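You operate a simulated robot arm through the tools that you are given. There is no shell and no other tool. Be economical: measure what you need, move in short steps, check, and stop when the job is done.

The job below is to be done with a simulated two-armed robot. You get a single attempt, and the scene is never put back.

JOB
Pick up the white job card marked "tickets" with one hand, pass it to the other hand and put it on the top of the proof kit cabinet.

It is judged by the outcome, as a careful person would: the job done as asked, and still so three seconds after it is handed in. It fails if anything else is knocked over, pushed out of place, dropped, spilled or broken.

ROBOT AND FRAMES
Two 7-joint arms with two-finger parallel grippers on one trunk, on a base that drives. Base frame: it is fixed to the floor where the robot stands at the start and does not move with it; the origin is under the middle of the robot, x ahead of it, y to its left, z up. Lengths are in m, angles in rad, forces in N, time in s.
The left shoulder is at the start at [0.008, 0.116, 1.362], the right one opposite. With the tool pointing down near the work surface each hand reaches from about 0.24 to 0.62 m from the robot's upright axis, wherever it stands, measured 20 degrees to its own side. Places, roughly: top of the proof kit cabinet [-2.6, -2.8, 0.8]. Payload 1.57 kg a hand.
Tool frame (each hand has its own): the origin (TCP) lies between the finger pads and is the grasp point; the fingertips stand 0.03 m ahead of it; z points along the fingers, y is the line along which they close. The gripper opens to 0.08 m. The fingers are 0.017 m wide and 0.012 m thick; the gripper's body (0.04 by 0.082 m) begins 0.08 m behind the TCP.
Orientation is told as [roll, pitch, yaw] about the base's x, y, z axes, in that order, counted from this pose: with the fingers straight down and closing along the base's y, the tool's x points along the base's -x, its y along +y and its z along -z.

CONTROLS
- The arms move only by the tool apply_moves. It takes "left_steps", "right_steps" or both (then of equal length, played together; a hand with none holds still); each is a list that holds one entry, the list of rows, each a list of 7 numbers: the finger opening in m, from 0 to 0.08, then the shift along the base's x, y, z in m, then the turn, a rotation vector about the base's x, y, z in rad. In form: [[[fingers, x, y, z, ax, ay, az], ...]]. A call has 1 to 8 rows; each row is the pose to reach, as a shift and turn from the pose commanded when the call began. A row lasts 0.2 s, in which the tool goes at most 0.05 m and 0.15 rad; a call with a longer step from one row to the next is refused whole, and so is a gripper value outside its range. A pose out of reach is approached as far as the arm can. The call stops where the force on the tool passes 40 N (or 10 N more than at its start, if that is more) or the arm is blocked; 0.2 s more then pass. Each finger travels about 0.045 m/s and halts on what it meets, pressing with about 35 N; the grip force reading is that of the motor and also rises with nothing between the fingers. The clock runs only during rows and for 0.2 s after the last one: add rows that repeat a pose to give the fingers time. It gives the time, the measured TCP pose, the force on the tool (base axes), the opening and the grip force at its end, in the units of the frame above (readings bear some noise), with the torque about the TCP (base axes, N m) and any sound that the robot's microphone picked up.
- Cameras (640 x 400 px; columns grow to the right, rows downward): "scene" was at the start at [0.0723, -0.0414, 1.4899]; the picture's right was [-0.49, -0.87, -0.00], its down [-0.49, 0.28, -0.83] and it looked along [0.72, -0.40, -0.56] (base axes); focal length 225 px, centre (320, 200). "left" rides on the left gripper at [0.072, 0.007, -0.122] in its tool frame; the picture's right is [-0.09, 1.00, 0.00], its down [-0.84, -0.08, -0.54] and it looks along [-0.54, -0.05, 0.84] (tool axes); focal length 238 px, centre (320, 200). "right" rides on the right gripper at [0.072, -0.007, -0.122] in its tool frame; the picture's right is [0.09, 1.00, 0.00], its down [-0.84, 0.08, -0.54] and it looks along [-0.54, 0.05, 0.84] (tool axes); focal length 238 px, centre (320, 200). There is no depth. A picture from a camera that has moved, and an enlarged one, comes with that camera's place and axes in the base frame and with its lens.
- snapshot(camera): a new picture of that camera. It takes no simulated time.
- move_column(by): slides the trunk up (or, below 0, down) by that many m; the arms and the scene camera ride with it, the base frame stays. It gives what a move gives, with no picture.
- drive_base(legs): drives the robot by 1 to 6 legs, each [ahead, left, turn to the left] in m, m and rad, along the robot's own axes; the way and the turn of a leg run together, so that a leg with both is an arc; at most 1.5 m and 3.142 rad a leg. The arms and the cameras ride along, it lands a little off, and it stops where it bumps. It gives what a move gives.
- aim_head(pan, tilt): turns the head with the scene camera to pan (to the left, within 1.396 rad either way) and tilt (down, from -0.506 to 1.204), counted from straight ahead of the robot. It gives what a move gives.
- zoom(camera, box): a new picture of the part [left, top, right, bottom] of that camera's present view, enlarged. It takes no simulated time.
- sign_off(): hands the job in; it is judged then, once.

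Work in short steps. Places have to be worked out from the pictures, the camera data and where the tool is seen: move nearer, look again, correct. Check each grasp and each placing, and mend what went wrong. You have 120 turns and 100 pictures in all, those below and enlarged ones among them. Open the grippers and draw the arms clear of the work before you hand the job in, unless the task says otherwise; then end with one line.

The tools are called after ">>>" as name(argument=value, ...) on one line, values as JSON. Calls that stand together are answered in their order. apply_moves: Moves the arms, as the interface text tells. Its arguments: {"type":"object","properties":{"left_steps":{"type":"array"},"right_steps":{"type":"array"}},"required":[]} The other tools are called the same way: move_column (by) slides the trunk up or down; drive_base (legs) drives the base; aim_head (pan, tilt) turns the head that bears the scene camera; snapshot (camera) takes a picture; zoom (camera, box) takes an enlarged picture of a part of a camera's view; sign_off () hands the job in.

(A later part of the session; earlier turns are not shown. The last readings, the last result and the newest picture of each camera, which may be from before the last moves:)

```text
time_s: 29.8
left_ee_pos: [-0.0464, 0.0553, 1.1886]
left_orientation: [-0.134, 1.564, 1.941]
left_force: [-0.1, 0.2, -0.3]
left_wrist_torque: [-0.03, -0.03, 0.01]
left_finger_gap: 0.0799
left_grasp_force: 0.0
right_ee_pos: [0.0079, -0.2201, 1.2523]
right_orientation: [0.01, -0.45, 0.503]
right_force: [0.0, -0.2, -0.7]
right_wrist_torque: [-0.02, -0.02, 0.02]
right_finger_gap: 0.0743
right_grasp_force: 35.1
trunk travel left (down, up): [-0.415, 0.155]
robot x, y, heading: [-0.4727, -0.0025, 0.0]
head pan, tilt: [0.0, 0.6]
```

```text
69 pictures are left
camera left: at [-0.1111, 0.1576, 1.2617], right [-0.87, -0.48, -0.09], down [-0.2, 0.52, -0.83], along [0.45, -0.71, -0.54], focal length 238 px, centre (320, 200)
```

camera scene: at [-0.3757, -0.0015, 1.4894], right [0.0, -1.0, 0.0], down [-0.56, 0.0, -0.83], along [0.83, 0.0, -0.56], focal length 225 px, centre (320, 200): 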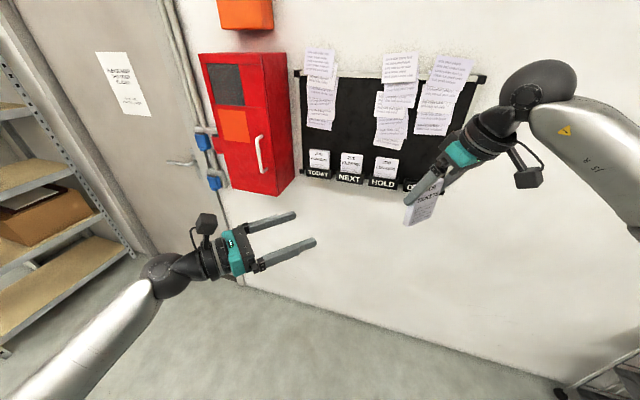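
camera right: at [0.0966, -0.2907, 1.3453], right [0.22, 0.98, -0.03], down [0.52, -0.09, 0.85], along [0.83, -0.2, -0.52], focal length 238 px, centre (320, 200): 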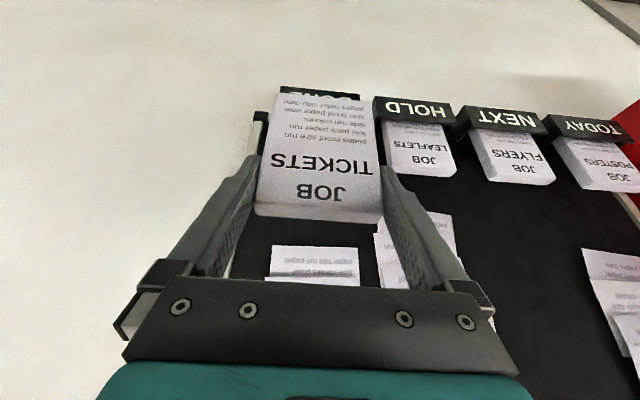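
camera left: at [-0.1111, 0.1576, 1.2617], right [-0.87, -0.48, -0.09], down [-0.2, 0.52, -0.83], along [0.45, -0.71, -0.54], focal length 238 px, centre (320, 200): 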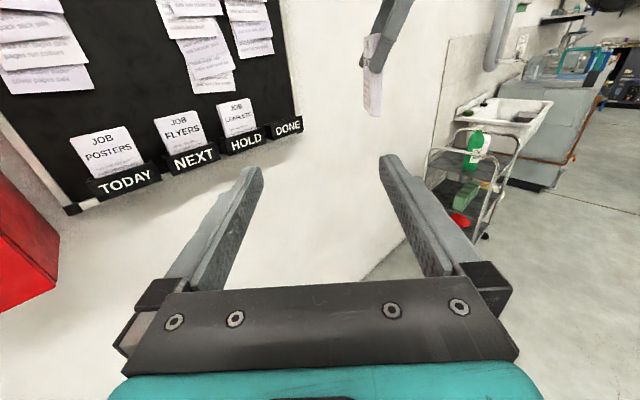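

The left hand is oriented well and its camera sees the card edge-on. I move it to the pre-grasp, about 9 cm from the grasp along the card.

>>> apply_moves(left_steps=[[[0.08, 0.001, -0.042, 0, 0, 0, 0], [0.08, 0.002, -0.084, 0, 0, 0, 0], [0.08, 0.003, -0.127, 0, 0, 0, 0], [0.08, 0.004, -0.17, 0.0015, 0, 0, 0], [0.08, 0.004, -0.17, 0.0015, 0, 0, 0]]])

>>> snapshot(camera="left")

>>> zoom(camera="scene", box=[280, 120, 520, 270])

```text
time_s: 30.9
left_ee_pos: [-0.0422, -0.1139, 1.189]
left_orientation: [-0.057, 1.564, 2.021]
left_force: [-0.7, 0.1, -0.3]
left_wrist_torque: [0.0, -0.02, -0.01]
left_finger_gap: 0.08
left_grasp_force: 0.2
right_ee_pos: [0.0095, -0.2187, 1.2513]
right_orientation: [0.009, -0.448, 0.502]
right_force: [-0.1, -0.1, 0.2]
right_wrist_torque: [-0.03, 0.01, -0.01]
right_finger_gap: 0.0744
right_grasp_force: 35.3
trunk travel left (down, up): [-0.415, 0.155]
robot x, y, heading: [-0.4721, -0.0011, -0.002]
head pan, tilt: [0.0, 0.6]
```

```text
68 pictures are left
camera left: at [-0.1056, -0.0111, 1.262], right [-0.87, -0.48, -0.09], down [-0.2, 0.52, -0.83], along [0.45, -0.71, -0.54], focal length 238 px, centre (320, 200)
```

left: 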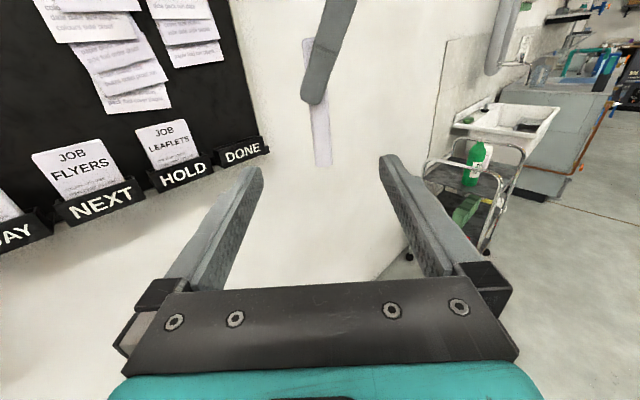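

```text
2.67 times, centred on (400, 195) of scene
camera zoom: at [-0.3752, -0.0005, 1.4894], right [0.0, -1.0, 0.0], down [-0.56, 0.0, -0.83], along [0.83, 0.0, -0.56], focal length 601 px, centre (107, 213)
```

zoom: 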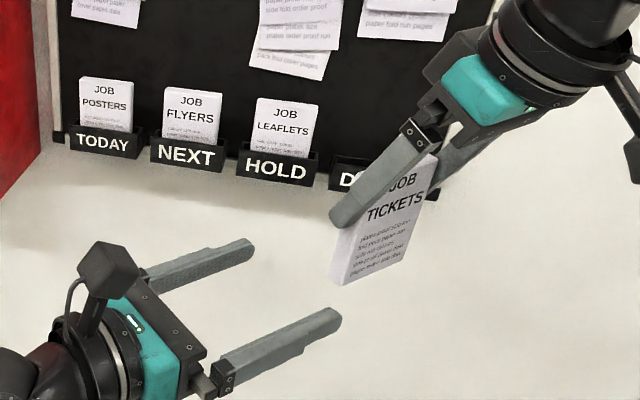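

Predicted and seen card edges agree (card bottom around z 1.166). I advance 5 cm along the card toward its edge, then check.

>>> apply_moves(left_steps=[[[0.08, 0.012, -0.022, 0.001, 0, 0, 0], [0.08, 0.024, -0.044, 0.003, 0, 0, 0], [0.08, 0.026, -0.048, 0.003, 0, 0, 0], [0.08, 0.026, -0.048, 0.003, 0, 0, 0]]])

>>> snapshot(camera="left")

>>> zoom(camera="scene", box=[300, 140, 480, 260])

```text
time_s: 31.9
left_ee_pos: [-0.0165, -0.1621, 1.1918]
left_orientation: [-0.107, 1.564, 1.97]
left_force: [0.4, -0.5, -0.4]
left_wrist_torque: [0.01, 0.02, -0.02]
left_finger_gap: 0.0799
left_grasp_force: 0.1
right_ee_pos: [0.009, -0.2192, 1.2507]
right_orientation: [0.012, -0.449, 0.502]
right_force: [-0.3, -0.3, 0.4]
right_wrist_torque: [0.02, -0.01, 0.03]
right_finger_gap: 0.0743
right_grasp_force: 35.3
trunk travel left (down, up): [-0.415, 0.155]
robot x, y, heading: [-0.4726, -0.0009, -0.004]
head pan, tilt: [0.0, 0.6]
```

```text
66 pictures are left
camera left: at [-0.0805, -0.0602, 1.2649], right [-0.87, -0.48, -0.09], down [-0.2, 0.52, -0.83], along [0.45, -0.71, -0.55], focal length 238 px, centre (320, 200)
```

left: 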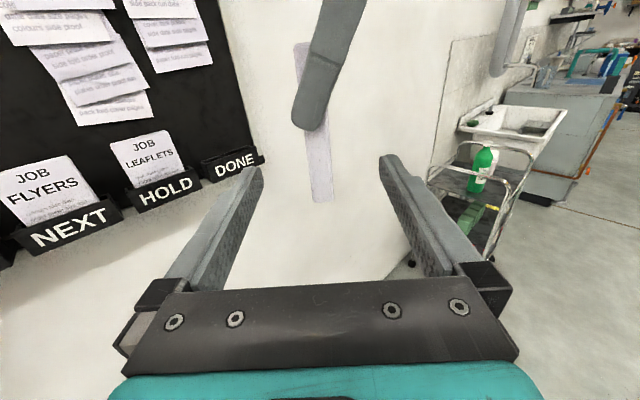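

```text
3.33 times, centred on (390, 200) of scene
camera zoom: at [-0.3752, -0.0013, 1.4894], right [0.0, -1.0, 0.0], down [-0.56, 0.0, -0.83], along [0.83, 0.0, -0.56], focal length 751 px, centre (87, 200)
```

zoom: 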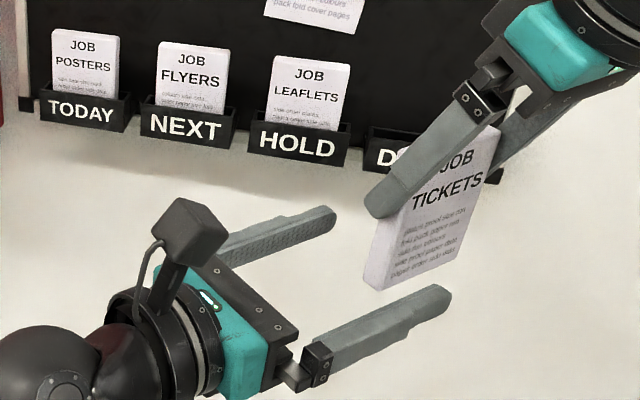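

Left fingers line up with the card between its bottom and the right fingertip. I advance the remaining 3.5 cm.

>>> apply_moves(left_steps=[[[0.08, 0.006, -0.01, 0, 0, 0, 0], [0.08, 0.012, -0.021, 0, 0, 0, 0], [0.08, 0.0178, -0.031, 0, 0, 0, 0], [0.08, 0.0178, -0.031, 0, 0, 0, 0]]])

>>> snapshot(camera="left")

>>> zoom(camera="scene", box=[300, 140, 480, 260])

```text
time_s: 33.0
left_ee_pos: [0.0017, -0.1934, 1.1934]
left_orientation: [-0.183, 1.565, 1.892]
left_force: [0.1, 0.3, 0.3]
left_wrist_torque: [0.01, -0.02, -0.01]
left_finger_gap: 0.08
left_grasp_force: 0.1
right_ee_pos: [0.008, -0.2195, 1.2528]
right_orientation: [0.013, -0.448, 0.503]
right_force: [0.4, -1.3, -0.2]
right_wrist_torque: [0.0, 0.0, 0.02]
right_finger_gap: 0.0744
right_grasp_force: 35.3
trunk travel left (down, up): [-0.415, 0.155]
robot x, y, heading: [-0.4694, 0.0031, 0.001]
head pan, tilt: [0.0, 0.6]
```

```text
64 pictures are left
camera left: at [-0.0627, -0.0908, 1.2662], right [-0.87, -0.48, -0.09], down [-0.2, 0.52, -0.83], along [0.45, -0.71, -0.54], focal length 238 px, centre (320, 200)
```

left: 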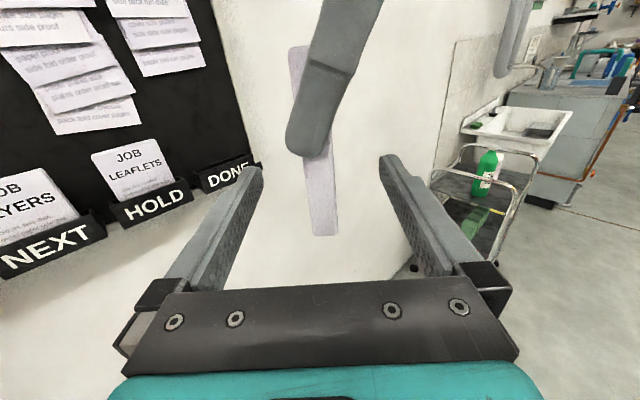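

```text
3.33 times, centred on (390, 200) of scene
camera zoom: at [-0.3753, -0.001, 1.4894], right [0.0, -1.0, 0.0], down [-0.56, 0.0, -0.83], along [0.83, 0.0, -0.56], focal length 751 px, centre (87, 200)
```

zoom: 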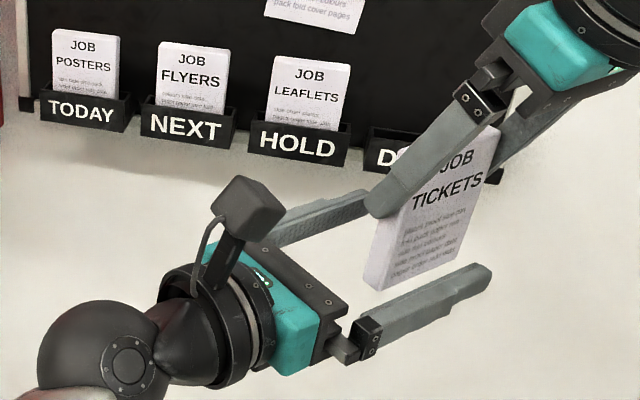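

The card stands between the left fingers, centred within a millimetre. I close the left gripper while the right keeps holding.

>>> apply_moves(left_steps=[[[0.06, 0, 0, 0, 0, 0, 0], [0.04, 0, 0, 0, 0, 0, 0], [0.02, 0, 0, 0, 0, 0, 0], [0.0, 0, 0, 0, 0, 0, 0], [0.0, 0, 0, 0, 0, 0, 0], [0.0, 0, 0, 0, 0, 0, 0]]])

>>> snapshot(camera="left")

```text
time_s: 34.4
left_ee_pos: [0.001, -0.193, 1.1932]
left_orientation: [-0.091, 1.564, 1.982]
left_force: [-5.4, -1.7, 1.5]
left_wrist_torque: [-0.01, -0.08, -0.07]
left_finger_gap: 0.0154
left_grasp_force: 31.3
right_ee_pos: [0.0074, -0.2197, 1.2505]
right_orientation: [0.011, -0.451, 0.502]
right_force: [5.4, 0.6, -1.9]
right_wrist_torque: [0.1, -0.27, -0.09]
right_finger_gap: 0.0743
right_grasp_force: 35.3
trunk travel left (down, up): [-0.415, 0.155]
robot x, y, heading: [-0.4728, 0.0041, -0.0]
head pan, tilt: [0.0, 0.6]
```

```text
62 pictures are left
camera left: at [-0.0631, -0.0912, 1.2661], right [-0.87, -0.48, -0.09], down [-0.2, 0.52, -0.83], along [0.45, -0.71, -0.54], focal length 238 px, centre (320, 200)
```

left: 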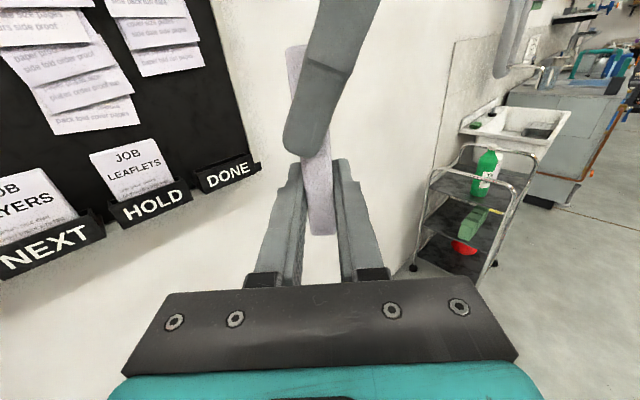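

The left holds the card (0.0154 gap, 31 N). I open the right gripper.

>>> apply_moves(right_steps=[[[0.08, 0, 0, 0, 0, 0, 0], [0.08, 0, 0, 0, 0, 0, 0]]])

>>> snapshot(camera="right")

```text
time_s: 35.0
left_ee_pos: [0.0008, -0.1923, 1.1923]
left_orientation: [-0.118, 1.565, 1.957]
left_force: [-1.0, -0.1, -0.7]
left_wrist_torque: [0.0, 0.0, 0.03]
left_finger_gap: 0.0153
left_grasp_force: 30.8
right_ee_pos: [0.0096, -0.2193, 1.2513]
right_orientation: [0.013, -0.448, 0.502]
right_force: [1.0, -0.2, 0.6]
right_wrist_torque: [-0.01, 0.0, 0.0]
right_finger_gap: 0.0801
right_grasp_force: 0.0
trunk travel left (down, up): [-0.415, 0.155]
robot x, y, heading: [-0.4703, 0.005, -0.001]
head pan, tilt: [0.0, 0.6]
```

```text
61 pictures are left
camera right: at [-0.0904, -0.284, 1.3291], right [-0.56, 0.83, -0.03], down [0.42, 0.31, 0.85], along [0.72, 0.46, -0.52], focal length 238 px, centre (320, 200)
```

right: 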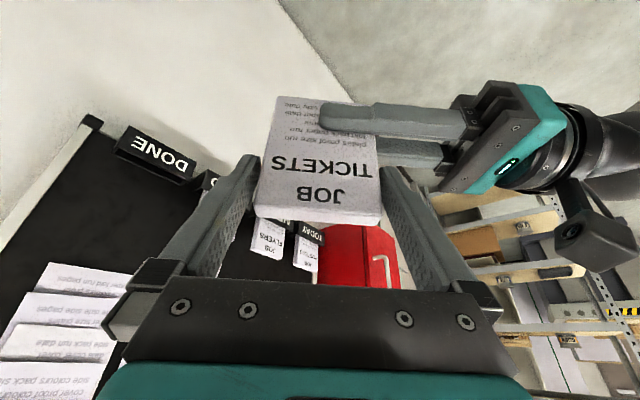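

The right fingers are open with the card clear on both sides. I withdraw the right hand back along its own axis, then move it outward.

>>> apply_moves(right_steps=[[[0.08, -0.0086, -0.0047, 0.02, 0, 0, 0], [0.08, -0.0172, -0.0094, 0.0405, 0, 0, 0], [0.08, -0.03, -0.0164, 0.07, 0, 0, 0], [0.08, -0.03, -0.06, 0.08, 0, 0, 0], [0.08, -0.03, -0.1, 0.08, 0, 0, 0], [0.08, -0.03, -0.12, 0.08, 0, 0, 0]]])

>>> snapshot(camera="scene")

```text
time_s: 36.4
left_ee_pos: [0.0015, -0.1935, 1.1939]
left_orientation: [-0.101, 1.563, 1.972]
left_force: [-1.3, -0.9, 0.7]
left_wrist_torque: [-0.01, 0.0, 0.0]
left_finger_gap: 0.0152
left_grasp_force: 31.3
right_ee_pos: [-0.0216, -0.2584, 1.3265]
right_orientation: [0.012, -0.447, 0.501]
right_force: [1.1, -1.0, 0.0]
right_wrist_torque: [-0.02, -0.01, -0.02]
right_finger_gap: 0.08
right_grasp_force: 0.1
right hand out of reach, approached as far as the arm can: row 4, 5, 6
trunk travel left (down, up): [-0.415, 0.155]
robot x, y, heading: [-0.4694, -0.0013, -0.003]
head pan, tilt: [0.0, 0.6]
```

```text
60 pictures are left
camera scene: at [-0.3751, -0.0014, 1.4894], right [0.0, -1.0, 0.0], down [-0.57, 0.0, -0.83], along [0.83, 0.0, -0.57], focal length 225 px, centre (320, 200)
```

scene: 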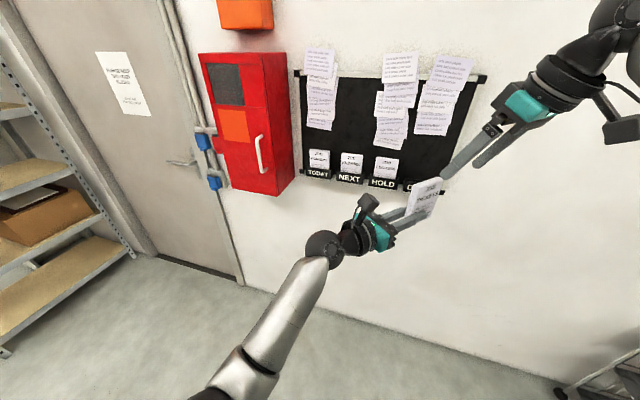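

The left hand holds the card alone. I straighten the right hand and tuck both hands closer to the body before driving.

>>> apply_moves(right_steps=[[[0.08, 0, -0.01, 0, -0.02, 0.075, -0.085], [0.08, -0.01, -0.02, 0, -0.04, 0.15, -0.17], [0.08, -0.02, -0.03, 0, -0.06, 0.235, -0.26], [0.08, -0.03, -0.04, 0, -0.08, 0.31, -0.35], [0.08, -0.05, -0.06, 0, -0.1, 0.39, -0.44], [0.08, -0.08, -0.08, 0, -0.112, 0.44, -0.492], [0.08, -0.1, -0.08, -0.03, -0.112, 0.44, -0.492]]], left_steps=[[[0.0, 0, 0.02, 0, 0, 0, 0], [0.0, -0.01, 0.04, 0, 0, 0, 0], [0.0, -0.02, 0.06, 0, 0, 0, 0], [0.0, -0.03, 0.09, 0, 0, 0, 0], [0.0, -0.05, 0.12, 0, 0, 0, 0], [0.0, -0.06, 0.15, 0, 0, 0, 0], [0.0, -0.06, 0.15, 0, 0, 0, 0]]])

>>> aim_head(pan=-1.39, tilt=0.3)

>>> snapshot(camera="scene")

```text
time_s: 38.0
left_ee_pos: [-0.057, -0.0455, 1.1919]
left_orientation: [-0.109, 1.563, 1.963]
left_force: [-0.2, -0.1, 0.3]
left_wrist_torque: [0.04, 0.04, -0.02]
left_finger_gap: 0.0153
left_grasp_force: 30.8
right_ee_pos: [-0.1199, -0.3402, 1.2977]
right_orientation: [0.014, 0.001, 0.001]
right_force: [0.2, 0.6, 0.1]
right_wrist_torque: [0.01, -0.02, 0.02]
right_finger_gap: 0.0801
right_grasp_force: 0.0
trunk travel left (down, up): [-0.415, 0.155]
robot x, y, heading: [-0.4722, 0.0017, -0.001]
head pan, tilt: [0.0, 0.6]
```

```text
time_s: 39.5
left_ee_pos: [-0.0577, -0.0442, 1.1925]
left_orientation: [-0.095, 1.563, 1.977]
left_force: [0.5, 0.9, -0.6]
left_wrist_torque: [0.03, -0.01, -0.01]
left_finger_gap: 0.0155
left_grasp_force: 30.8
right_ee_pos: [-0.1192, -0.3395, 1.2987]
right_orientation: [0.013, 0.001, 0.001]
right_force: [0.4, -0.3, 2.0]
right_wrist_torque: [-0.01, 0.01, -0.03]
right_finger_gap: 0.0799
right_grasp_force: 0.0
trunk travel left (down, up): [-0.415, 0.155]
robot x, y, heading: [-0.473, -0.0004, -0.001]
head pan, tilt: [-1.389, 0.3]
```

```text
59 pictures are left
camera scene: at [-0.4468, -0.0929, 1.5168], right [-0.98, -0.18, 0.0], down [-0.05, 0.29, -0.96], along [0.17, -0.94, -0.3], focal length 225 px, centre (320, 200)
```

scene: 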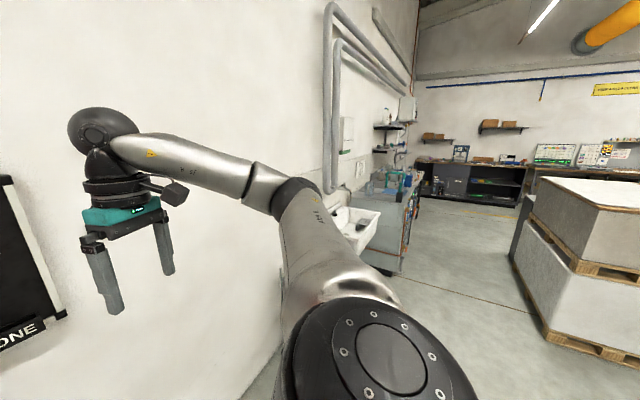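

Pallet stacks stand roughly in the direction of the cabinet. I turn right by about 90° to view that area.

>>> drive_base(legs=[[0, 0, -1.4]])

>>> aim_head(pan=-0.6, tilt=0.3)

>>> snapshot(camera="scene")

```text
time_s: 43.4
left_ee_pos: [-0.4586, -0.4163, 1.1918]
left_orientation: [-0.12, 1.564, 0.53]
left_force: [-0.5, -0.1, 0.6]
left_wrist_torque: [0.02, -0.03, -0.03]
left_finger_gap: 0.0153
left_grasp_force: 30.9
right_ee_pos: [-0.7583, -0.3981, 1.2981]
right_orientation: [0.011, -0.001, -1.427]
right_force: [-0.5, 0.0, 0.6]
right_wrist_torque: [-0.06, -0.02, -0.01]
right_finger_gap: 0.0798
right_grasp_force: 0.0
trunk travel left (down, up): [-0.415, 0.155]
robot x, y, heading: [-0.474, 0.0003, -1.426]
head pan, tilt: [-1.389, 0.3]
```

```text
time_s: 44.5
left_ee_pos: [-0.4581, -0.4165, 1.1921]
left_orientation: [-0.099, 1.562, 0.548]
left_force: [-0.3, 0.1, -0.1]
left_wrist_torque: [0.02, -0.08, 0.01]
left_finger_gap: 0.0155
left_grasp_force: 31.1
right_ee_pos: [-0.7578, -0.3972, 1.2981]
right_orientation: [0.013, 0.001, -1.425]
right_force: [0.5, 0.2, 0.1]
right_wrist_torque: [-0.02, 0.06, 0.04]
right_finger_gap: 0.08
right_grasp_force: 0.0
trunk travel left (down, up): [-0.415, 0.155]
robot x, y, heading: [-0.4709, -0.0003, -1.428]
head pan, tilt: [-0.6, 0.3]
```

```text
58 pictures are left
camera scene: at [-0.5137, -0.0947, 1.5169], right [-0.9, 0.44, 0.0], down [0.13, 0.27, -0.96], along [-0.42, -0.86, -0.3], focal length 225 px, centre (320, 200)
```

scene: 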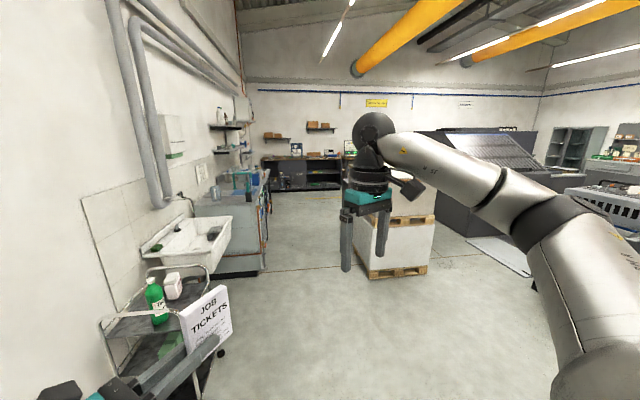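

The card is still held. The cabinet spot is behind the pallet stack in this view. The floor towards (-1.2, -1.6) is free, so I turn further right and drive 1.3 m, then look again.

>>> drive_base(legs=[[0, 0, -0.57], [1.3, 0, 0]])

>>> aim_head(pan=0.0, tilt=0.35)

>>> snapshot(camera="scene")

```text
time_s: 52.5
left_ee_pos: [-1.1924, -1.5236, 1.1916]
left_orientation: [-0.073, 1.564, 0.022]
left_force: [-0.4, -0.4, -0.1]
left_wrist_torque: [-0.02, -0.03, 0.01]
left_finger_gap: 0.0153
left_grasp_force: 31.6
right_ee_pos: [-1.4383, -1.3506, 1.2994]
right_orientation: [0.011, -0.001, -1.979]
right_force: [-0.3, 0.0, 0.3]
right_wrist_torque: [0.04, -0.02, 0.01]
right_finger_gap: 0.0799
right_grasp_force: 0.0
trunk travel left (down, up): [-0.415, 0.155]
robot x, y, heading: [-0.9842, -1.161, -1.981]
head pan, tilt: [-0.6, 0.3]
```

```text
time_s: 53.5
left_ee_pos: [-1.1941, -1.5227, 1.1909]
left_orientation: [-0.09, 1.564, 0.004]
left_force: [-0.1, -0.4, 0.5]
left_wrist_torque: [-0.02, -0.04, 0.01]
left_finger_gap: 0.0154
left_grasp_force: 31.1
right_ee_pos: [-1.4385, -1.3517, 1.2985]
right_orientation: [0.011, 0.001, -1.98]
right_force: [0.4, -0.2, 0.4]
right_wrist_torque: [-0.01, -0.06, -0.01]
right_finger_gap: 0.0798
right_grasp_force: 0.0
trunk travel left (down, up): [-0.415, 0.155]
robot x, y, heading: [-0.9843, -1.1586, -1.984]
head pan, tilt: [0.0, 0.351]
```

```text
57 pictures are left
camera scene: at [-1.0294, -1.2564, 1.5121], right [-0.92, 0.4, 0.0], down [0.14, 0.31, -0.94], along [-0.38, -0.86, -0.34], focal length 225 px, centre (320, 200)
```

scene: 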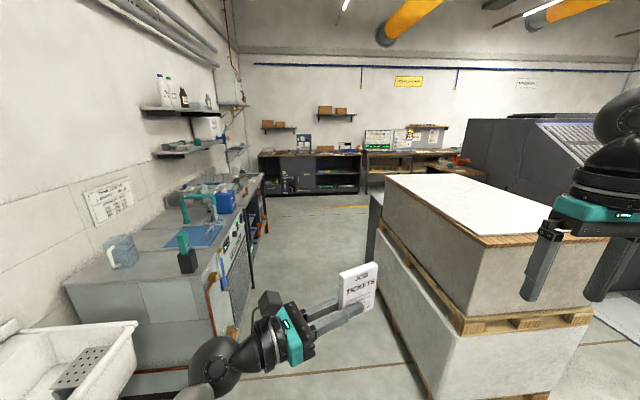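

I see the pallet stack on the right and a grey-blue cabinet side just behind it, along the aisle. I drive 0.9 m ahead along the aisle.

>>> drive_base(legs=[[0.9, 0, 0]])

>>> aim_head(pan=-0.4, tilt=0.45)

>>> snapshot(camera="scene")

```text
time_s: 58.2
left_ee_pos: [-1.55, -2.3384, 1.1919]
left_orientation: [-0.056, 1.563, 0.039]
left_force: [-0.1, -0.8, -1.1]
left_wrist_torque: [0.02, -0.01, 0.03]
left_finger_gap: 0.0155
left_grasp_force: 31.1
right_ee_pos: [-1.7948, -2.1655, 1.2979]
right_orientation: [0.013, -0.001, -1.982]
right_force: [0.1, -0.3, 0.1]
right_wrist_torque: [0.04, 0.03, 0.0]
right_finger_gap: 0.0801
right_grasp_force: 0.1
trunk travel left (down, up): [-0.415, 0.155]
robot x, y, heading: [-1.343, -1.9735, -1.987]
head pan, tilt: [0.0, 0.351]
```

```text
time_s: 59.0
left_ee_pos: [-1.5507, -2.3387, 1.1916]
left_orientation: [-0.063, 1.563, 0.031]
left_force: [-0.1, -0.4, -0.6]
left_wrist_torque: [0.04, 0.02, -0.03]
left_finger_gap: 0.0153
left_grasp_force: 31.2
right_ee_pos: [-1.7948, -2.1637, 1.2977]
right_orientation: [0.013, 0.001, -1.98]
right_force: [-0.2, 0.2, 0.0]
right_wrist_torque: [0.0, -0.02, -0.02]
right_finger_gap: 0.0799
right_grasp_force: 0.1
trunk travel left (down, up): [-0.415, 0.155]
robot x, y, heading: [-1.3409, -1.9731, -1.975]
head pan, tilt: [-0.4, 0.45]
```

```text
56 pictures are left
camera scene: at [-1.4146, -2.0493, 1.5029], right [-0.69, 0.73, 0.0], down [0.32, 0.3, -0.9], along [-0.65, -0.62, -0.44], focal length 225 px, centre (320, 200)
```

scene: 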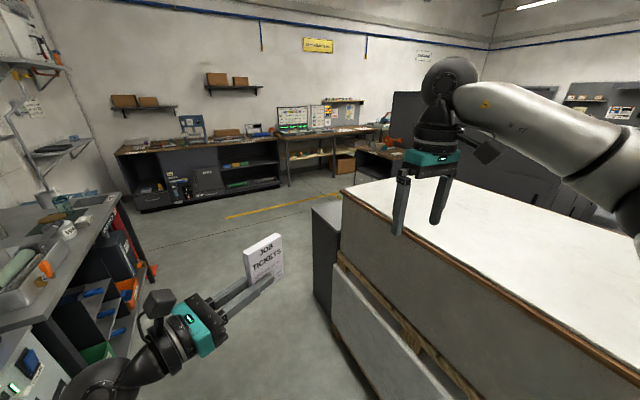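

The cabinet corner is about (-2.31, -2.98). I continue 1.0 m straight down the free aisle and look to the right.

>>> drive_base(legs=[[1.0, 0, 0]])

>>> aim_head(pan=-1.2, tilt=0.6)

>>> snapshot(camera="scene")

```text
time_s: 64.1
left_ee_pos: [-1.9339, -3.2355, 1.1927]
left_orientation: [-0.05, 1.564, 0.055]
left_force: [0.0, -0.1, -1.0]
left_wrist_torque: [0.02, -0.01, -0.02]
left_finger_gap: 0.0153
left_grasp_force: 31.4
right_ee_pos: [-2.1801, -3.0638, 1.299]
right_orientation: [0.01, 0.001, -1.97]
right_force: [-0.6, 0.6, -0.3]
right_wrist_torque: [0.0, 0.01, -0.05]
right_finger_gap: 0.0798
right_grasp_force: 0.2
trunk travel left (down, up): [-0.415, 0.155]
robot x, y, heading: [-1.7298, -2.872, -1.97]
head pan, tilt: [-0.4, 0.45]
```

```text
time_s: 65.2
left_ee_pos: [-1.9333, -3.2365, 1.1926]
left_orientation: [-0.069, 1.564, 0.035]
left_force: [-0.5, -0.4, 0.7]
left_wrist_torque: [-0.02, -0.01, -0.06]
left_finger_gap: 0.0152
left_grasp_force: 30.8
right_ee_pos: [-2.1792, -3.0627, 1.2985]
right_orientation: [0.013, -0.001, -1.97]
right_force: [-0.5, 0.3, 0.3]
right_wrist_torque: [0.0, 0.0, 0.02]
right_finger_gap: 0.0799
right_grasp_force: 0.0
trunk travel left (down, up): [-0.415, 0.155]
robot x, y, heading: [-1.7323, -2.8678, -1.971]
head pan, tilt: [-1.201, 0.6]
```

```text
55 pictures are left
camera scene: at [-1.8226, -2.8783, 1.4894], right [0.03, 1.0, 0.0], down [0.56, -0.02, -0.83], along [-0.82, 0.03, -0.56], focal length 225 px, centre (320, 200)
```

scene: 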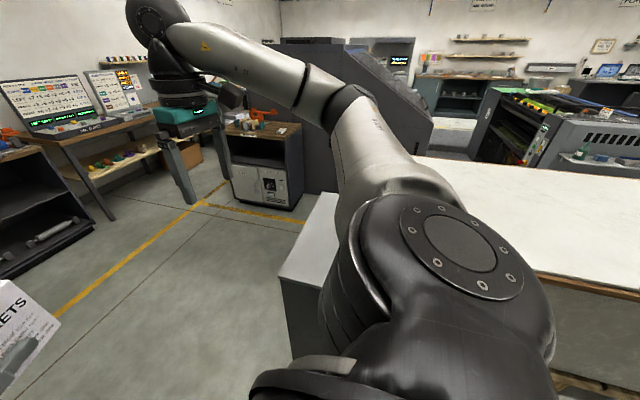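

A grey cabinet stands beside the pallet right where the proof kit cabinet should be. I turn to face it (the arms pass well above).

>>> drive_base(legs=[[0, 0, -1.17]])

>>> aim_head(pan=0.0, tilt=0.75)

>>> snapshot(camera="scene")

```text
time_s: 68.5
left_ee_pos: [-2.145, -2.8299, 1.1914]
left_orientation: [-0.095, 1.565, -1.149]
left_force: [-0.1, 0.0, -0.5]
left_wrist_torque: [-0.03, 0.03, 0.02]
left_finger_gap: 0.0152
left_grasp_force: 30.8
right_ee_pos: [-2.0859, -2.535, 1.2992]
right_orientation: [0.012, -0.001, -3.131]
right_force: [-0.1, -0.1, 0.0]
right_wrist_torque: [0.0, -0.01, -0.02]
right_finger_gap: 0.0801
right_grasp_force: 0.1
trunk travel left (down, up): [-0.415, 0.155]
robot x, y, heading: [-1.73, -2.8692, -3.133]
head pan, tilt: [-1.201, 0.6]
```

```text
time_s: 69.9
left_ee_pos: [-2.1458, -2.8302, 1.1914]
left_orientation: [-0.077, 1.564, -1.134]
left_force: [0.3, -0.1, -0.9]
left_wrist_torque: [-0.04, -0.02, -0.04]
left_finger_gap: 0.0155
left_grasp_force: 31.7
right_ee_pos: [-2.0862, -2.5338, 1.299]
right_orientation: [0.015, -0.001, -3.131]
right_force: [-0.6, -1.4, -0.2]
right_wrist_torque: [-0.02, 0.01, -0.02]
right_finger_gap: 0.0801
right_grasp_force: 0.1
trunk travel left (down, up): [-0.415, 0.155]
robot x, y, heading: [-1.7295, -2.8695, -3.125]
head pan, tilt: [0.0, 0.75]
```

```text
54 pictures are left
camera scene: at [-1.8232, -2.8725, 1.4765], right [-0.01, 1.0, 0.0], down [0.68, 0.01, -0.73], along [-0.73, -0.01, -0.68], focal length 225 px, centre (320, 200)
```

scene: 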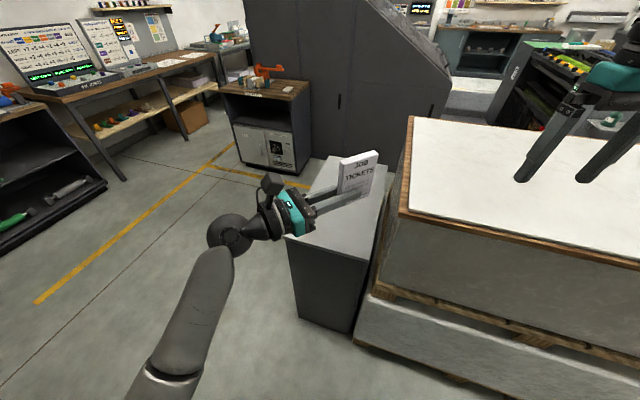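

This cabinet's top centre works out at about (-2.57, -2.77, 0.8), which matches the proof kit cabinet. I zoom to check that its top is empty and find a label.

>>> zoom(camera="scene", box=[220, 140, 420, 340])

>>> zoom(camera="scene", box=[210, 60, 330, 180])

```text
2.00 times, centred on (320, 240) of scene
camera zoom: at [-1.8232, -2.8725, 1.4765], right [-0.01, 1.0, 0.0], down [0.68, 0.01, -0.73], along [-0.73, -0.01, -0.68], focal length 451 px, centre (320, 120)
```

zoom: 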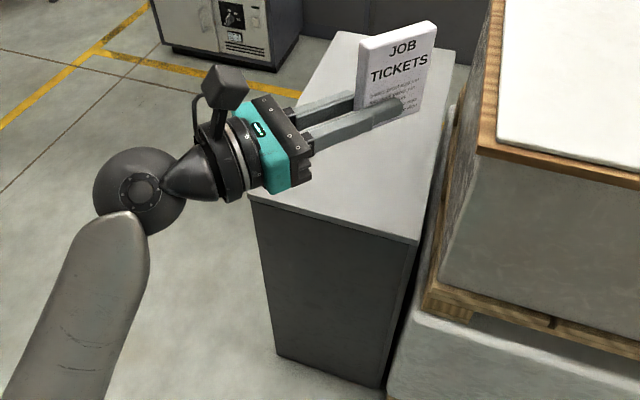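

```text
3.33 times, centred on (270, 120) of scene
camera zoom: at [-1.8232, -2.8725, 1.4765], right [-0.01, 1.0, 0.0], down [0.68, 0.01, -0.73], along [-0.73, -0.01, -0.68], focal length 751 px, centre (487, 467)
```

zoom: 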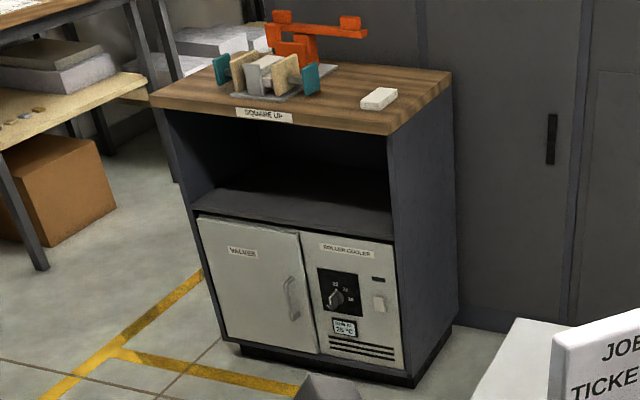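

The top is empty; the other black cabinet is labelled "square up", so this one fits. Facing from here would put my right arm over the pallets, so I go round to the open side of the cabinet: sideways left, ahead, then turn right to face it.

>>> drive_base(legs=[[0, 0.65, 0], [0.9, 0, 0], [0, 0, -1.89]])

>>> aim_head(pan=0.0, tilt=0.8)

>>> snapshot(camera="scene")

```text
time_s: 82.5
left_ee_pos: [-2.4473, -3.1402, 1.1919]
left_orientation: [-0.088, 1.563, -3.085]
left_force: [0.8, 0.0, 0.6]
left_wrist_torque: [0.03, 0.0, 0.02]
left_finger_gap: 0.0154
left_grasp_force: 30.7
right_ee_pos: [-2.1941, -3.3012, 1.2977]
right_orientation: [0.012, 0.0, 1.211]
right_force: [0.4, -0.6, 0.1]
right_wrist_torque: [-0.03, -0.02, 0.0]
right_finger_gap: 0.0799
right_grasp_force: 0.0
trunk travel left (down, up): [-0.415, 0.155]
robot x, y, heading: [-2.6354, -3.5113, 1.206]
head pan, tilt: [0.0, 0.75]
```

```text
time_s: 83.2
left_ee_pos: [-2.4474, -3.1401, 1.1905]
left_orientation: [-0.036, 1.565, -3.032]
left_force: [0.0, -0.5, -0.2]
left_wrist_torque: [0.03, 0.03, -0.02]
left_finger_gap: 0.0154
left_grasp_force: 31.2
right_ee_pos: [-2.1933, -3.3013, 1.2983]
right_orientation: [0.012, 0.001, 1.21]
right_force: [0.6, -0.8, -0.3]
right_wrist_torque: [-0.02, 0.0, -0.03]
right_finger_gap: 0.0798
right_grasp_force: 0.0
trunk travel left (down, up): [-0.415, 0.155]
robot x, y, heading: [-2.6336, -3.5125, 1.208]
head pan, tilt: [0.0, 0.799]
```

```text
51 pictures are left
camera scene: at [-2.6051, -3.4286, 1.4725], right [0.94, -0.35, 0.0], down [-0.25, -0.67, -0.7], along [0.25, 0.65, -0.72], focal length 225 px, centre (320, 200)
```

scene: 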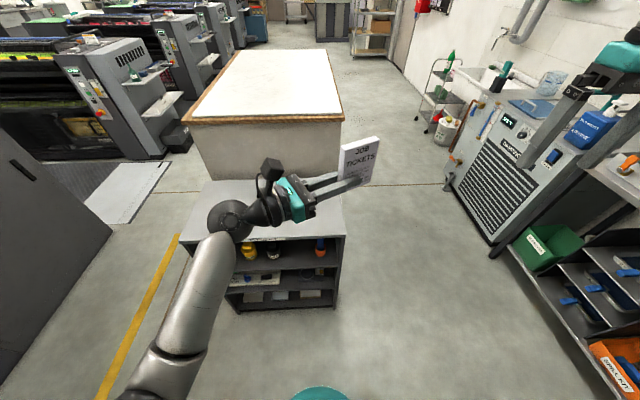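

Now I face the cabinet's open front with the kit on its shelves. I zoom to read the label and check the edges.

>>> zoom(camera="scene", box=[170, 170, 370, 320])

```text
2.67 times, centred on (270, 245) of scene
camera zoom: at [-2.6051, -3.4286, 1.4725], right [0.94, -0.35, 0.0], down [-0.25, -0.67, -0.7], along [0.25, 0.65, -0.72], focal length 601 px, centre (453, 80)
```

zoom: 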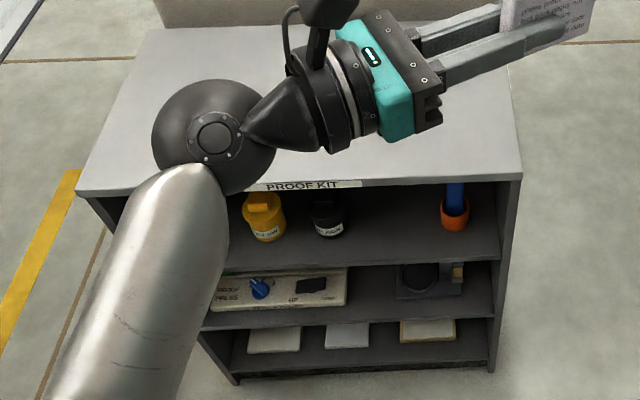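

The label reads "PROOF KIT", so it's the right cabinet, and its top is empty. I now roll the left hand about its tool axis so the card will lie flat, face up, while shifting it left.

>>> apply_moves(left_steps=[[[0, -0.01, 0.004, 0, -0.13, -0.018, 0], [0, -0.02, 0.008, 0, -0.26, -0.036, 0], [0, -0.035, 0.013, 0, -0.39, -0.053, 0], [0, -0.05, 0.019, 0, -0.52, -0.071, 0], [0, -0.065, 0.025, 0, -0.65, -0.089, 0], [0, -0.08, 0.03, 0, -0.78, -0.107, 0], [0, -0.094, 0.036, 0, -0.91, -0.124, 0], [0, -0.094, 0.036, 0, -1.04, -0.142, 0]]])

>>> snapshot(camera="scene")

```text
time_s: 85.1
left_ee_pos: [-2.5886, -3.078, 1.1643]
left_orientation: [1.383, 0.598, -1.488]
left_force: [0.8, -0.3, 0.4]
left_wrist_torque: [-0.03, 0.0, 0.02]
left_finger_gap: 0.0152
left_grasp_force: 31.4
left hand out of reach, approached as far as the arm can: row 8
right_ee_pos: [-2.1938, -3.3013, 1.2992]
right_orientation: [0.012, -0.001, 1.212]
right_force: [0.0, 0.0, 0.7]
right_wrist_torque: [-0.02, 0.04, 0.01]
right_finger_gap: 0.0804
right_grasp_force: 0.0
trunk travel left (down, up): [-0.415, 0.155]
robot x, y, heading: [-2.6343, -3.5086, 1.206]
head pan, tilt: [0.0, 0.799]
stopped in row 8 (left hand): the arm was blocked; the commanded pose is now the measured one
```

```text
49 pictures are left
camera scene: at [-2.6049, -3.4288, 1.4725], right [0.94, -0.35, 0.0], down [-0.25, -0.67, -0.7], along [0.25, 0.65, -0.72], focal length 225 px, centre (320, 200)
```

scene: 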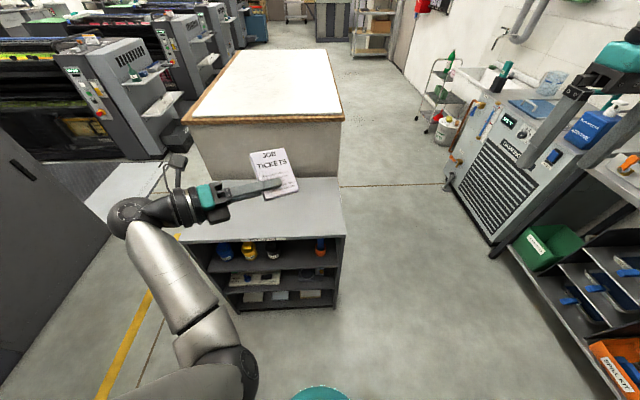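

A wrist limit stopped the roll about 0.6 rad short. Pointing the hand more forward should free the wrist, so I yaw it and move it ahead, still well above the cabinet.

>>> apply_moves(left_steps=[[[0, 0.006, 0.016, 0, 0, 0, 0.13], [0, 0.012, 0.032, 0, 0, 0, 0.26], [0, 0.018, 0.048, 0, 0, 0, 0.39], [0, 0.024, 0.064, 0, 0, 0, 0.52], [0, 0.03, 0.08, 0, 0, 0, 0.65], [0, 0.036, 0.096, 0, 0, 0, 0.78], [0, 0.043, 0.112, 0, 0, 0, 0.91], [0, 0.043, 0.112, 0, 0, 0, 0.91]]])

>>> snapshot(camera="scene")

```text
time_s: 85.9
left_ee_pos: [-2.62, -3.0034, 1.176]
left_orientation: [1.279, 0.742, -1.139]
left_force: [0.3, 0.4, 0.4]
left_wrist_torque: [-0.01, 0.03, 0.01]
left_finger_gap: 0.0152
left_grasp_force: 31.7
left hand out of reach, approached as far as the arm can: row 4
right_ee_pos: [-2.1944, -3.3013, 1.2993]
right_orientation: [0.012, -0.001, 1.21]
right_force: [-0.2, 0.3, -0.2]
right_wrist_torque: [-0.01, -0.03, 0.02]
right_finger_gap: 0.08
right_grasp_force: 0.0
trunk travel left (down, up): [-0.415, 0.155]
robot x, y, heading: [-2.6368, -3.5112, 1.206]
head pan, tilt: [0.0, 0.799]
stopped in row 4 (left hand): the arm was blocked; the commanded pose is now the measured one
```

```text
48 pictures are left
camera scene: at [-2.6052, -3.4286, 1.4725], right [0.94, -0.35, 0.0], down [-0.25, -0.67, -0.7], along [0.25, 0.65, -0.72], focal length 225 px, centre (320, 200)
```

scene: 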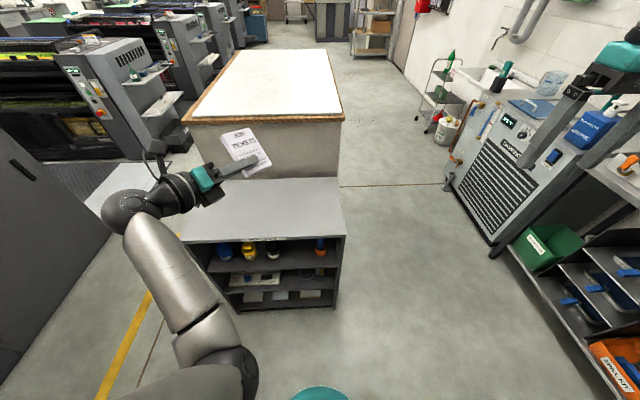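

The wrist spin is at its end this way. The same flat orientation is reachable by unwinding the wrist through the tool-down pose and spinning it the other way. First I undo the roll.

>>> apply_moves(left_steps=[[[0, 0, 0, 0, 0.107, 0.078, -0.029], [0, 0, 0, 0, 0.214, 0.157, -0.057], [0, 0, 0, 0, 0.321, 0.235, -0.086], [0, 0, 0, 0, 0.429, 0.314, -0.115], [0, 0, 0, 0, 0.536, 0.392, -0.144], [0, 0, 0, 0, 0.643, 0.471, -0.172], [0, 0, 0, 0, 0.75, 0.549, -0.201]]])

>>> apply_moves(left_steps=[[[0, 0, 0, 0, 0.0501, 0.0765, -0.1061], [0, 0, 0, 0, 0.1001, 0.153, -0.2122], [0, 0, 0, 0, 0.1502, 0.2295, -0.3184], [0, 0, 0, 0, 0.2002, 0.306, -0.4245], [0, 0, 0, 0, 0.2503, 0.3825, -0.5306], [0, 0, 0, 0, 0.3003, 0.459, -0.6367], [0, 0, 0, 0, 0.3504, 0.5355, -0.7428], [0, 0, 0, 0, 0.4004, 0.612, -0.849]]])

>>> snapshot(camera="scene")

```text
time_s: 87.5
left_ee_pos: [-2.6165, -3.0034, 1.1758]
left_orientation: [-0.589, 1.315, -3.115]
left_force: [-0.7, -0.4, 0.4]
left_wrist_torque: [-0.01, 0.03, 0.0]
left_finger_gap: 0.0153
left_grasp_force: 31.0
right_ee_pos: [-2.1931, -3.3016, 1.2982]
right_orientation: [0.012, 0.0, 1.213]
right_force: [0.2, 0.2, -0.1]
right_wrist_torque: [-0.01, 0.01, 0.0]
right_finger_gap: 0.08
right_grasp_force: 0.0
trunk travel left (down, up): [-0.415, 0.155]
robot x, y, heading: [-2.6361, -3.5102, 1.206]
head pan, tilt: [0.0, 0.799]
```

```text
time_s: 89.3
left_ee_pos: [-2.6184, -3.0041, 1.1758]
left_orientation: [-0.716, 0.609, 2.169]
left_force: [0.2, -0.4, 0.5]
left_wrist_torque: [0.01, 0.03, -0.02]
left_finger_gap: 0.0154
left_grasp_force: 30.8
right_ee_pos: [-2.1942, -3.3019, 1.2987]
right_orientation: [0.014, 0.001, 1.211]
right_force: [-0.3, 0.9, -0.2]
right_wrist_torque: [-0.03, 0.03, 0.01]
right_finger_gap: 0.0801
right_grasp_force: 0.0
trunk travel left (down, up): [-0.415, 0.155]
robot x, y, heading: [-2.6357, -3.5164, 1.207]
head pan, tilt: [0.0, 0.799]
```

```text
47 pictures are left
camera scene: at [-2.605, -3.4284, 1.4725], right [0.94, -0.35, 0.0], down [-0.25, -0.67, -0.7], along [0.25, 0.65, -0.72], focal length 225 px, centre (320, 200)
```

scene: 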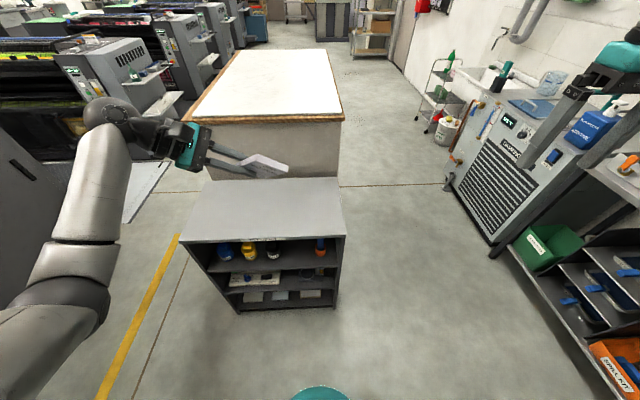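

The unwinding works. I continue the same rotation toward tool-down.

>>> apply_moves(left_steps=[[[0, 0, 0, 0, 0.0501, 0.0765, -0.1061], [0, 0, 0, 0, 0.1001, 0.153, -0.2122], [0, 0, 0, 0, 0.1502, 0.2295, -0.3184], [0, 0, 0, 0, 0.2002, 0.306, -0.4245], [0, 0, 0, 0, 0.2503, 0.3825, -0.5306], [0, 0, 0, 0, 0.3003, 0.459, -0.6367], [0, 0, 0, 0, 0.3504, 0.5355, -0.7428], [0, 0, 0, 0, 0.4004, 0.612, -0.849]]])

>>> apply_moves(left_steps=[[[0, 0, 0, 0, 0.0501, 0.0765, -0.1061], [0, 0, 0, 0, 0.1001, 0.153, -0.2122], [0, 0, 0, 0, 0.1215, 0.1858, -0.2577]]])

>>> snapshot(camera="scene")

```text
time_s: 91.1
left_ee_pos: [-2.62, -3.0035, 1.1749]
left_orientation: [-0.209, 0.078, 1.463]
left_force: [0.2, 0.5, -0.3]
left_wrist_torque: [0.03, -0.01, -0.03]
left_finger_gap: 0.0152
left_grasp_force: 31.2
right_ee_pos: [-2.1943, -3.3013, 1.2981]
right_orientation: [0.013, -0.001, 1.21]
right_force: [0.0, 0.0, -0.5]
right_wrist_torque: [-0.02, -0.02, -0.06]
right_finger_gap: 0.0804
right_grasp_force: 0.2
trunk travel left (down, up): [-0.415, 0.155]
robot x, y, heading: [-2.636, -3.5104, 1.208]
head pan, tilt: [0.0, 0.799]
```

```text
time_s: 91.9
left_ee_pos: [-2.6173, -3.0041, 1.1752]
left_orientation: [-0.002, 0.002, 1.212]
left_force: [0.8, -0.6, 0.9]
left_wrist_torque: [0.03, 0.0, 0.01]
left_finger_gap: 0.0151
left_grasp_force: 30.8
right_ee_pos: [-2.1935, -3.3018, 1.2975]
right_orientation: [0.013, 0.001, 1.212]
right_force: [0.1, 1.7, 0.0]
right_wrist_torque: [-0.01, -0.01, -0.03]
right_finger_gap: 0.0801
right_grasp_force: 0.1
trunk travel left (down, up): [-0.415, 0.155]
robot x, y, heading: [-2.6379, -3.5152, 1.206]
head pan, tilt: [0.0, 0.799]
```

```text
46 pictures are left
camera scene: at [-2.605, -3.4286, 1.4725], right [0.94, -0.35, 0.0], down [-0.25, -0.67, -0.7], along [0.25, 0.65, -0.72], focal length 225 px, centre (320, 200)
```

scene: 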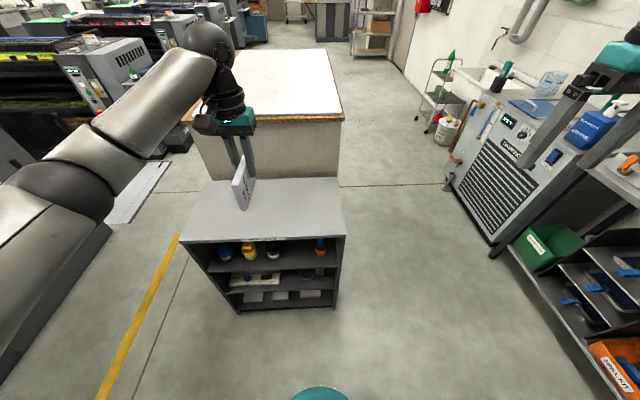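

The hand is back in the plain tool-down pose with the card still held. I check which face of the card shows.

>>> zoom(camera="scene", box=[180, 90, 300, 230])

>>> snapshot(camera="left")

```text
2.86 times, centred on (240, 160) of scene
camera zoom: at [-2.605, -3.4286, 1.4725], right [0.94, -0.35, 0.0], down [-0.25, -0.67, -0.7], along [0.25, 0.65, -0.72], focal length 644 px, centre (549, 314)
```

zoom: 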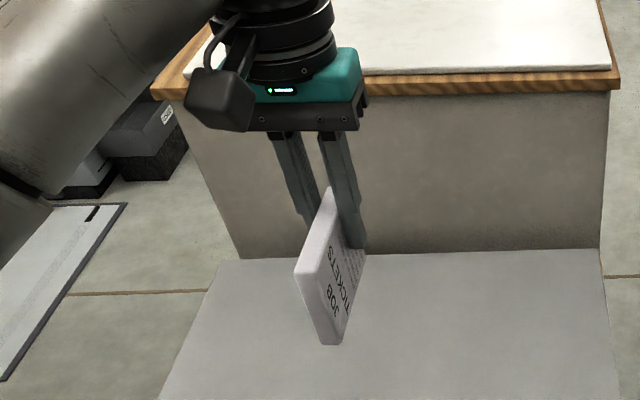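

```text
44 pictures are left
camera left: at [-2.6485, -3.0696, 1.2977], right [-0.9, 0.44, 0.0], down [0.37, 0.76, 0.54], along [0.24, 0.49, -0.84], focal length 238 px, centre (320, 200)
```

left: 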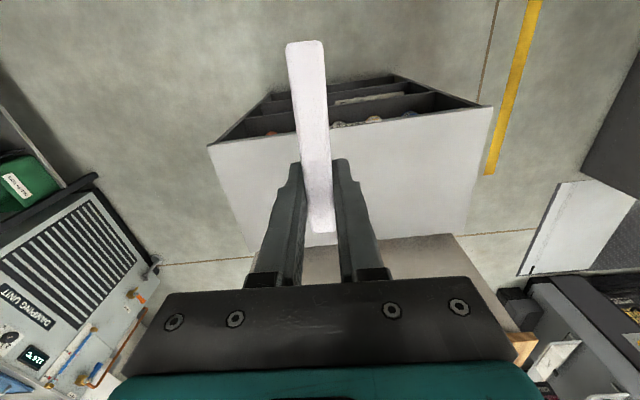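

Text appears on both faces, so either face can be up. The easiest placement is with the hand pointing right and slightly down, with the card nearly flat. I roll the left hand that way, well above the cabinet.

>>> apply_moves(left_steps=[[[0, 0, 0, 0, -0.05, -0.1308, 0], [0, 0, 0, 0, -0.1, -0.2616, 0], [0, 0, 0, 0, -0.15, -0.3923, 0], [0, 0, 0, 0, -0.2, -0.523, 0], [0, 0, 0, 0, -0.25, -0.654, 0], [0, 0, 0, 0, -0.3, -0.785, 0], [0, 0, 0, 0, -0.35, -0.9156, 0], [0, 0, 0, 0, -0.4, -1.0464, 0]]])

>>> snapshot(camera="scene")

```text
time_s: 93.7
left_ee_pos: [-2.6183, -3.0037, 1.176]
left_orientation: [-1.126, 0.006, 1.207]
left_force: [0.0, 0.6, 0.0]
left_wrist_torque: [-0.01, -0.03, 0.02]
left_finger_gap: 0.0153
left_grasp_force: 31.5
right_ee_pos: [-2.1943, -3.3021, 1.2984]
right_orientation: [0.011, 0.002, 1.212]
right_force: [0.1, 0.4, 0.2]
right_wrist_torque: [0.02, 0.02, -0.01]
right_finger_gap: 0.08
right_grasp_force: 0.0
trunk travel left (down, up): [-0.415, 0.155]
robot x, y, heading: [-2.6365, -3.5159, 1.209]
head pan, tilt: [0.0, 0.799]
```

```text
43 pictures are left
camera scene: at [-2.6052, -3.4285, 1.4725], right [0.94, -0.35, 0.0], down [-0.25, -0.67, -0.7], along [0.25, 0.65, -0.72], focal length 225 px, centre (320, 200)
```

scene: 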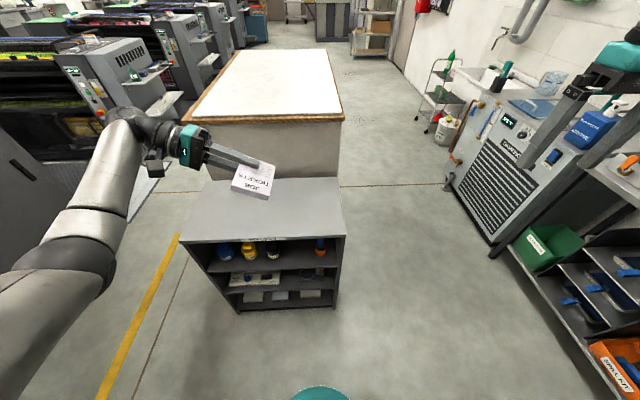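

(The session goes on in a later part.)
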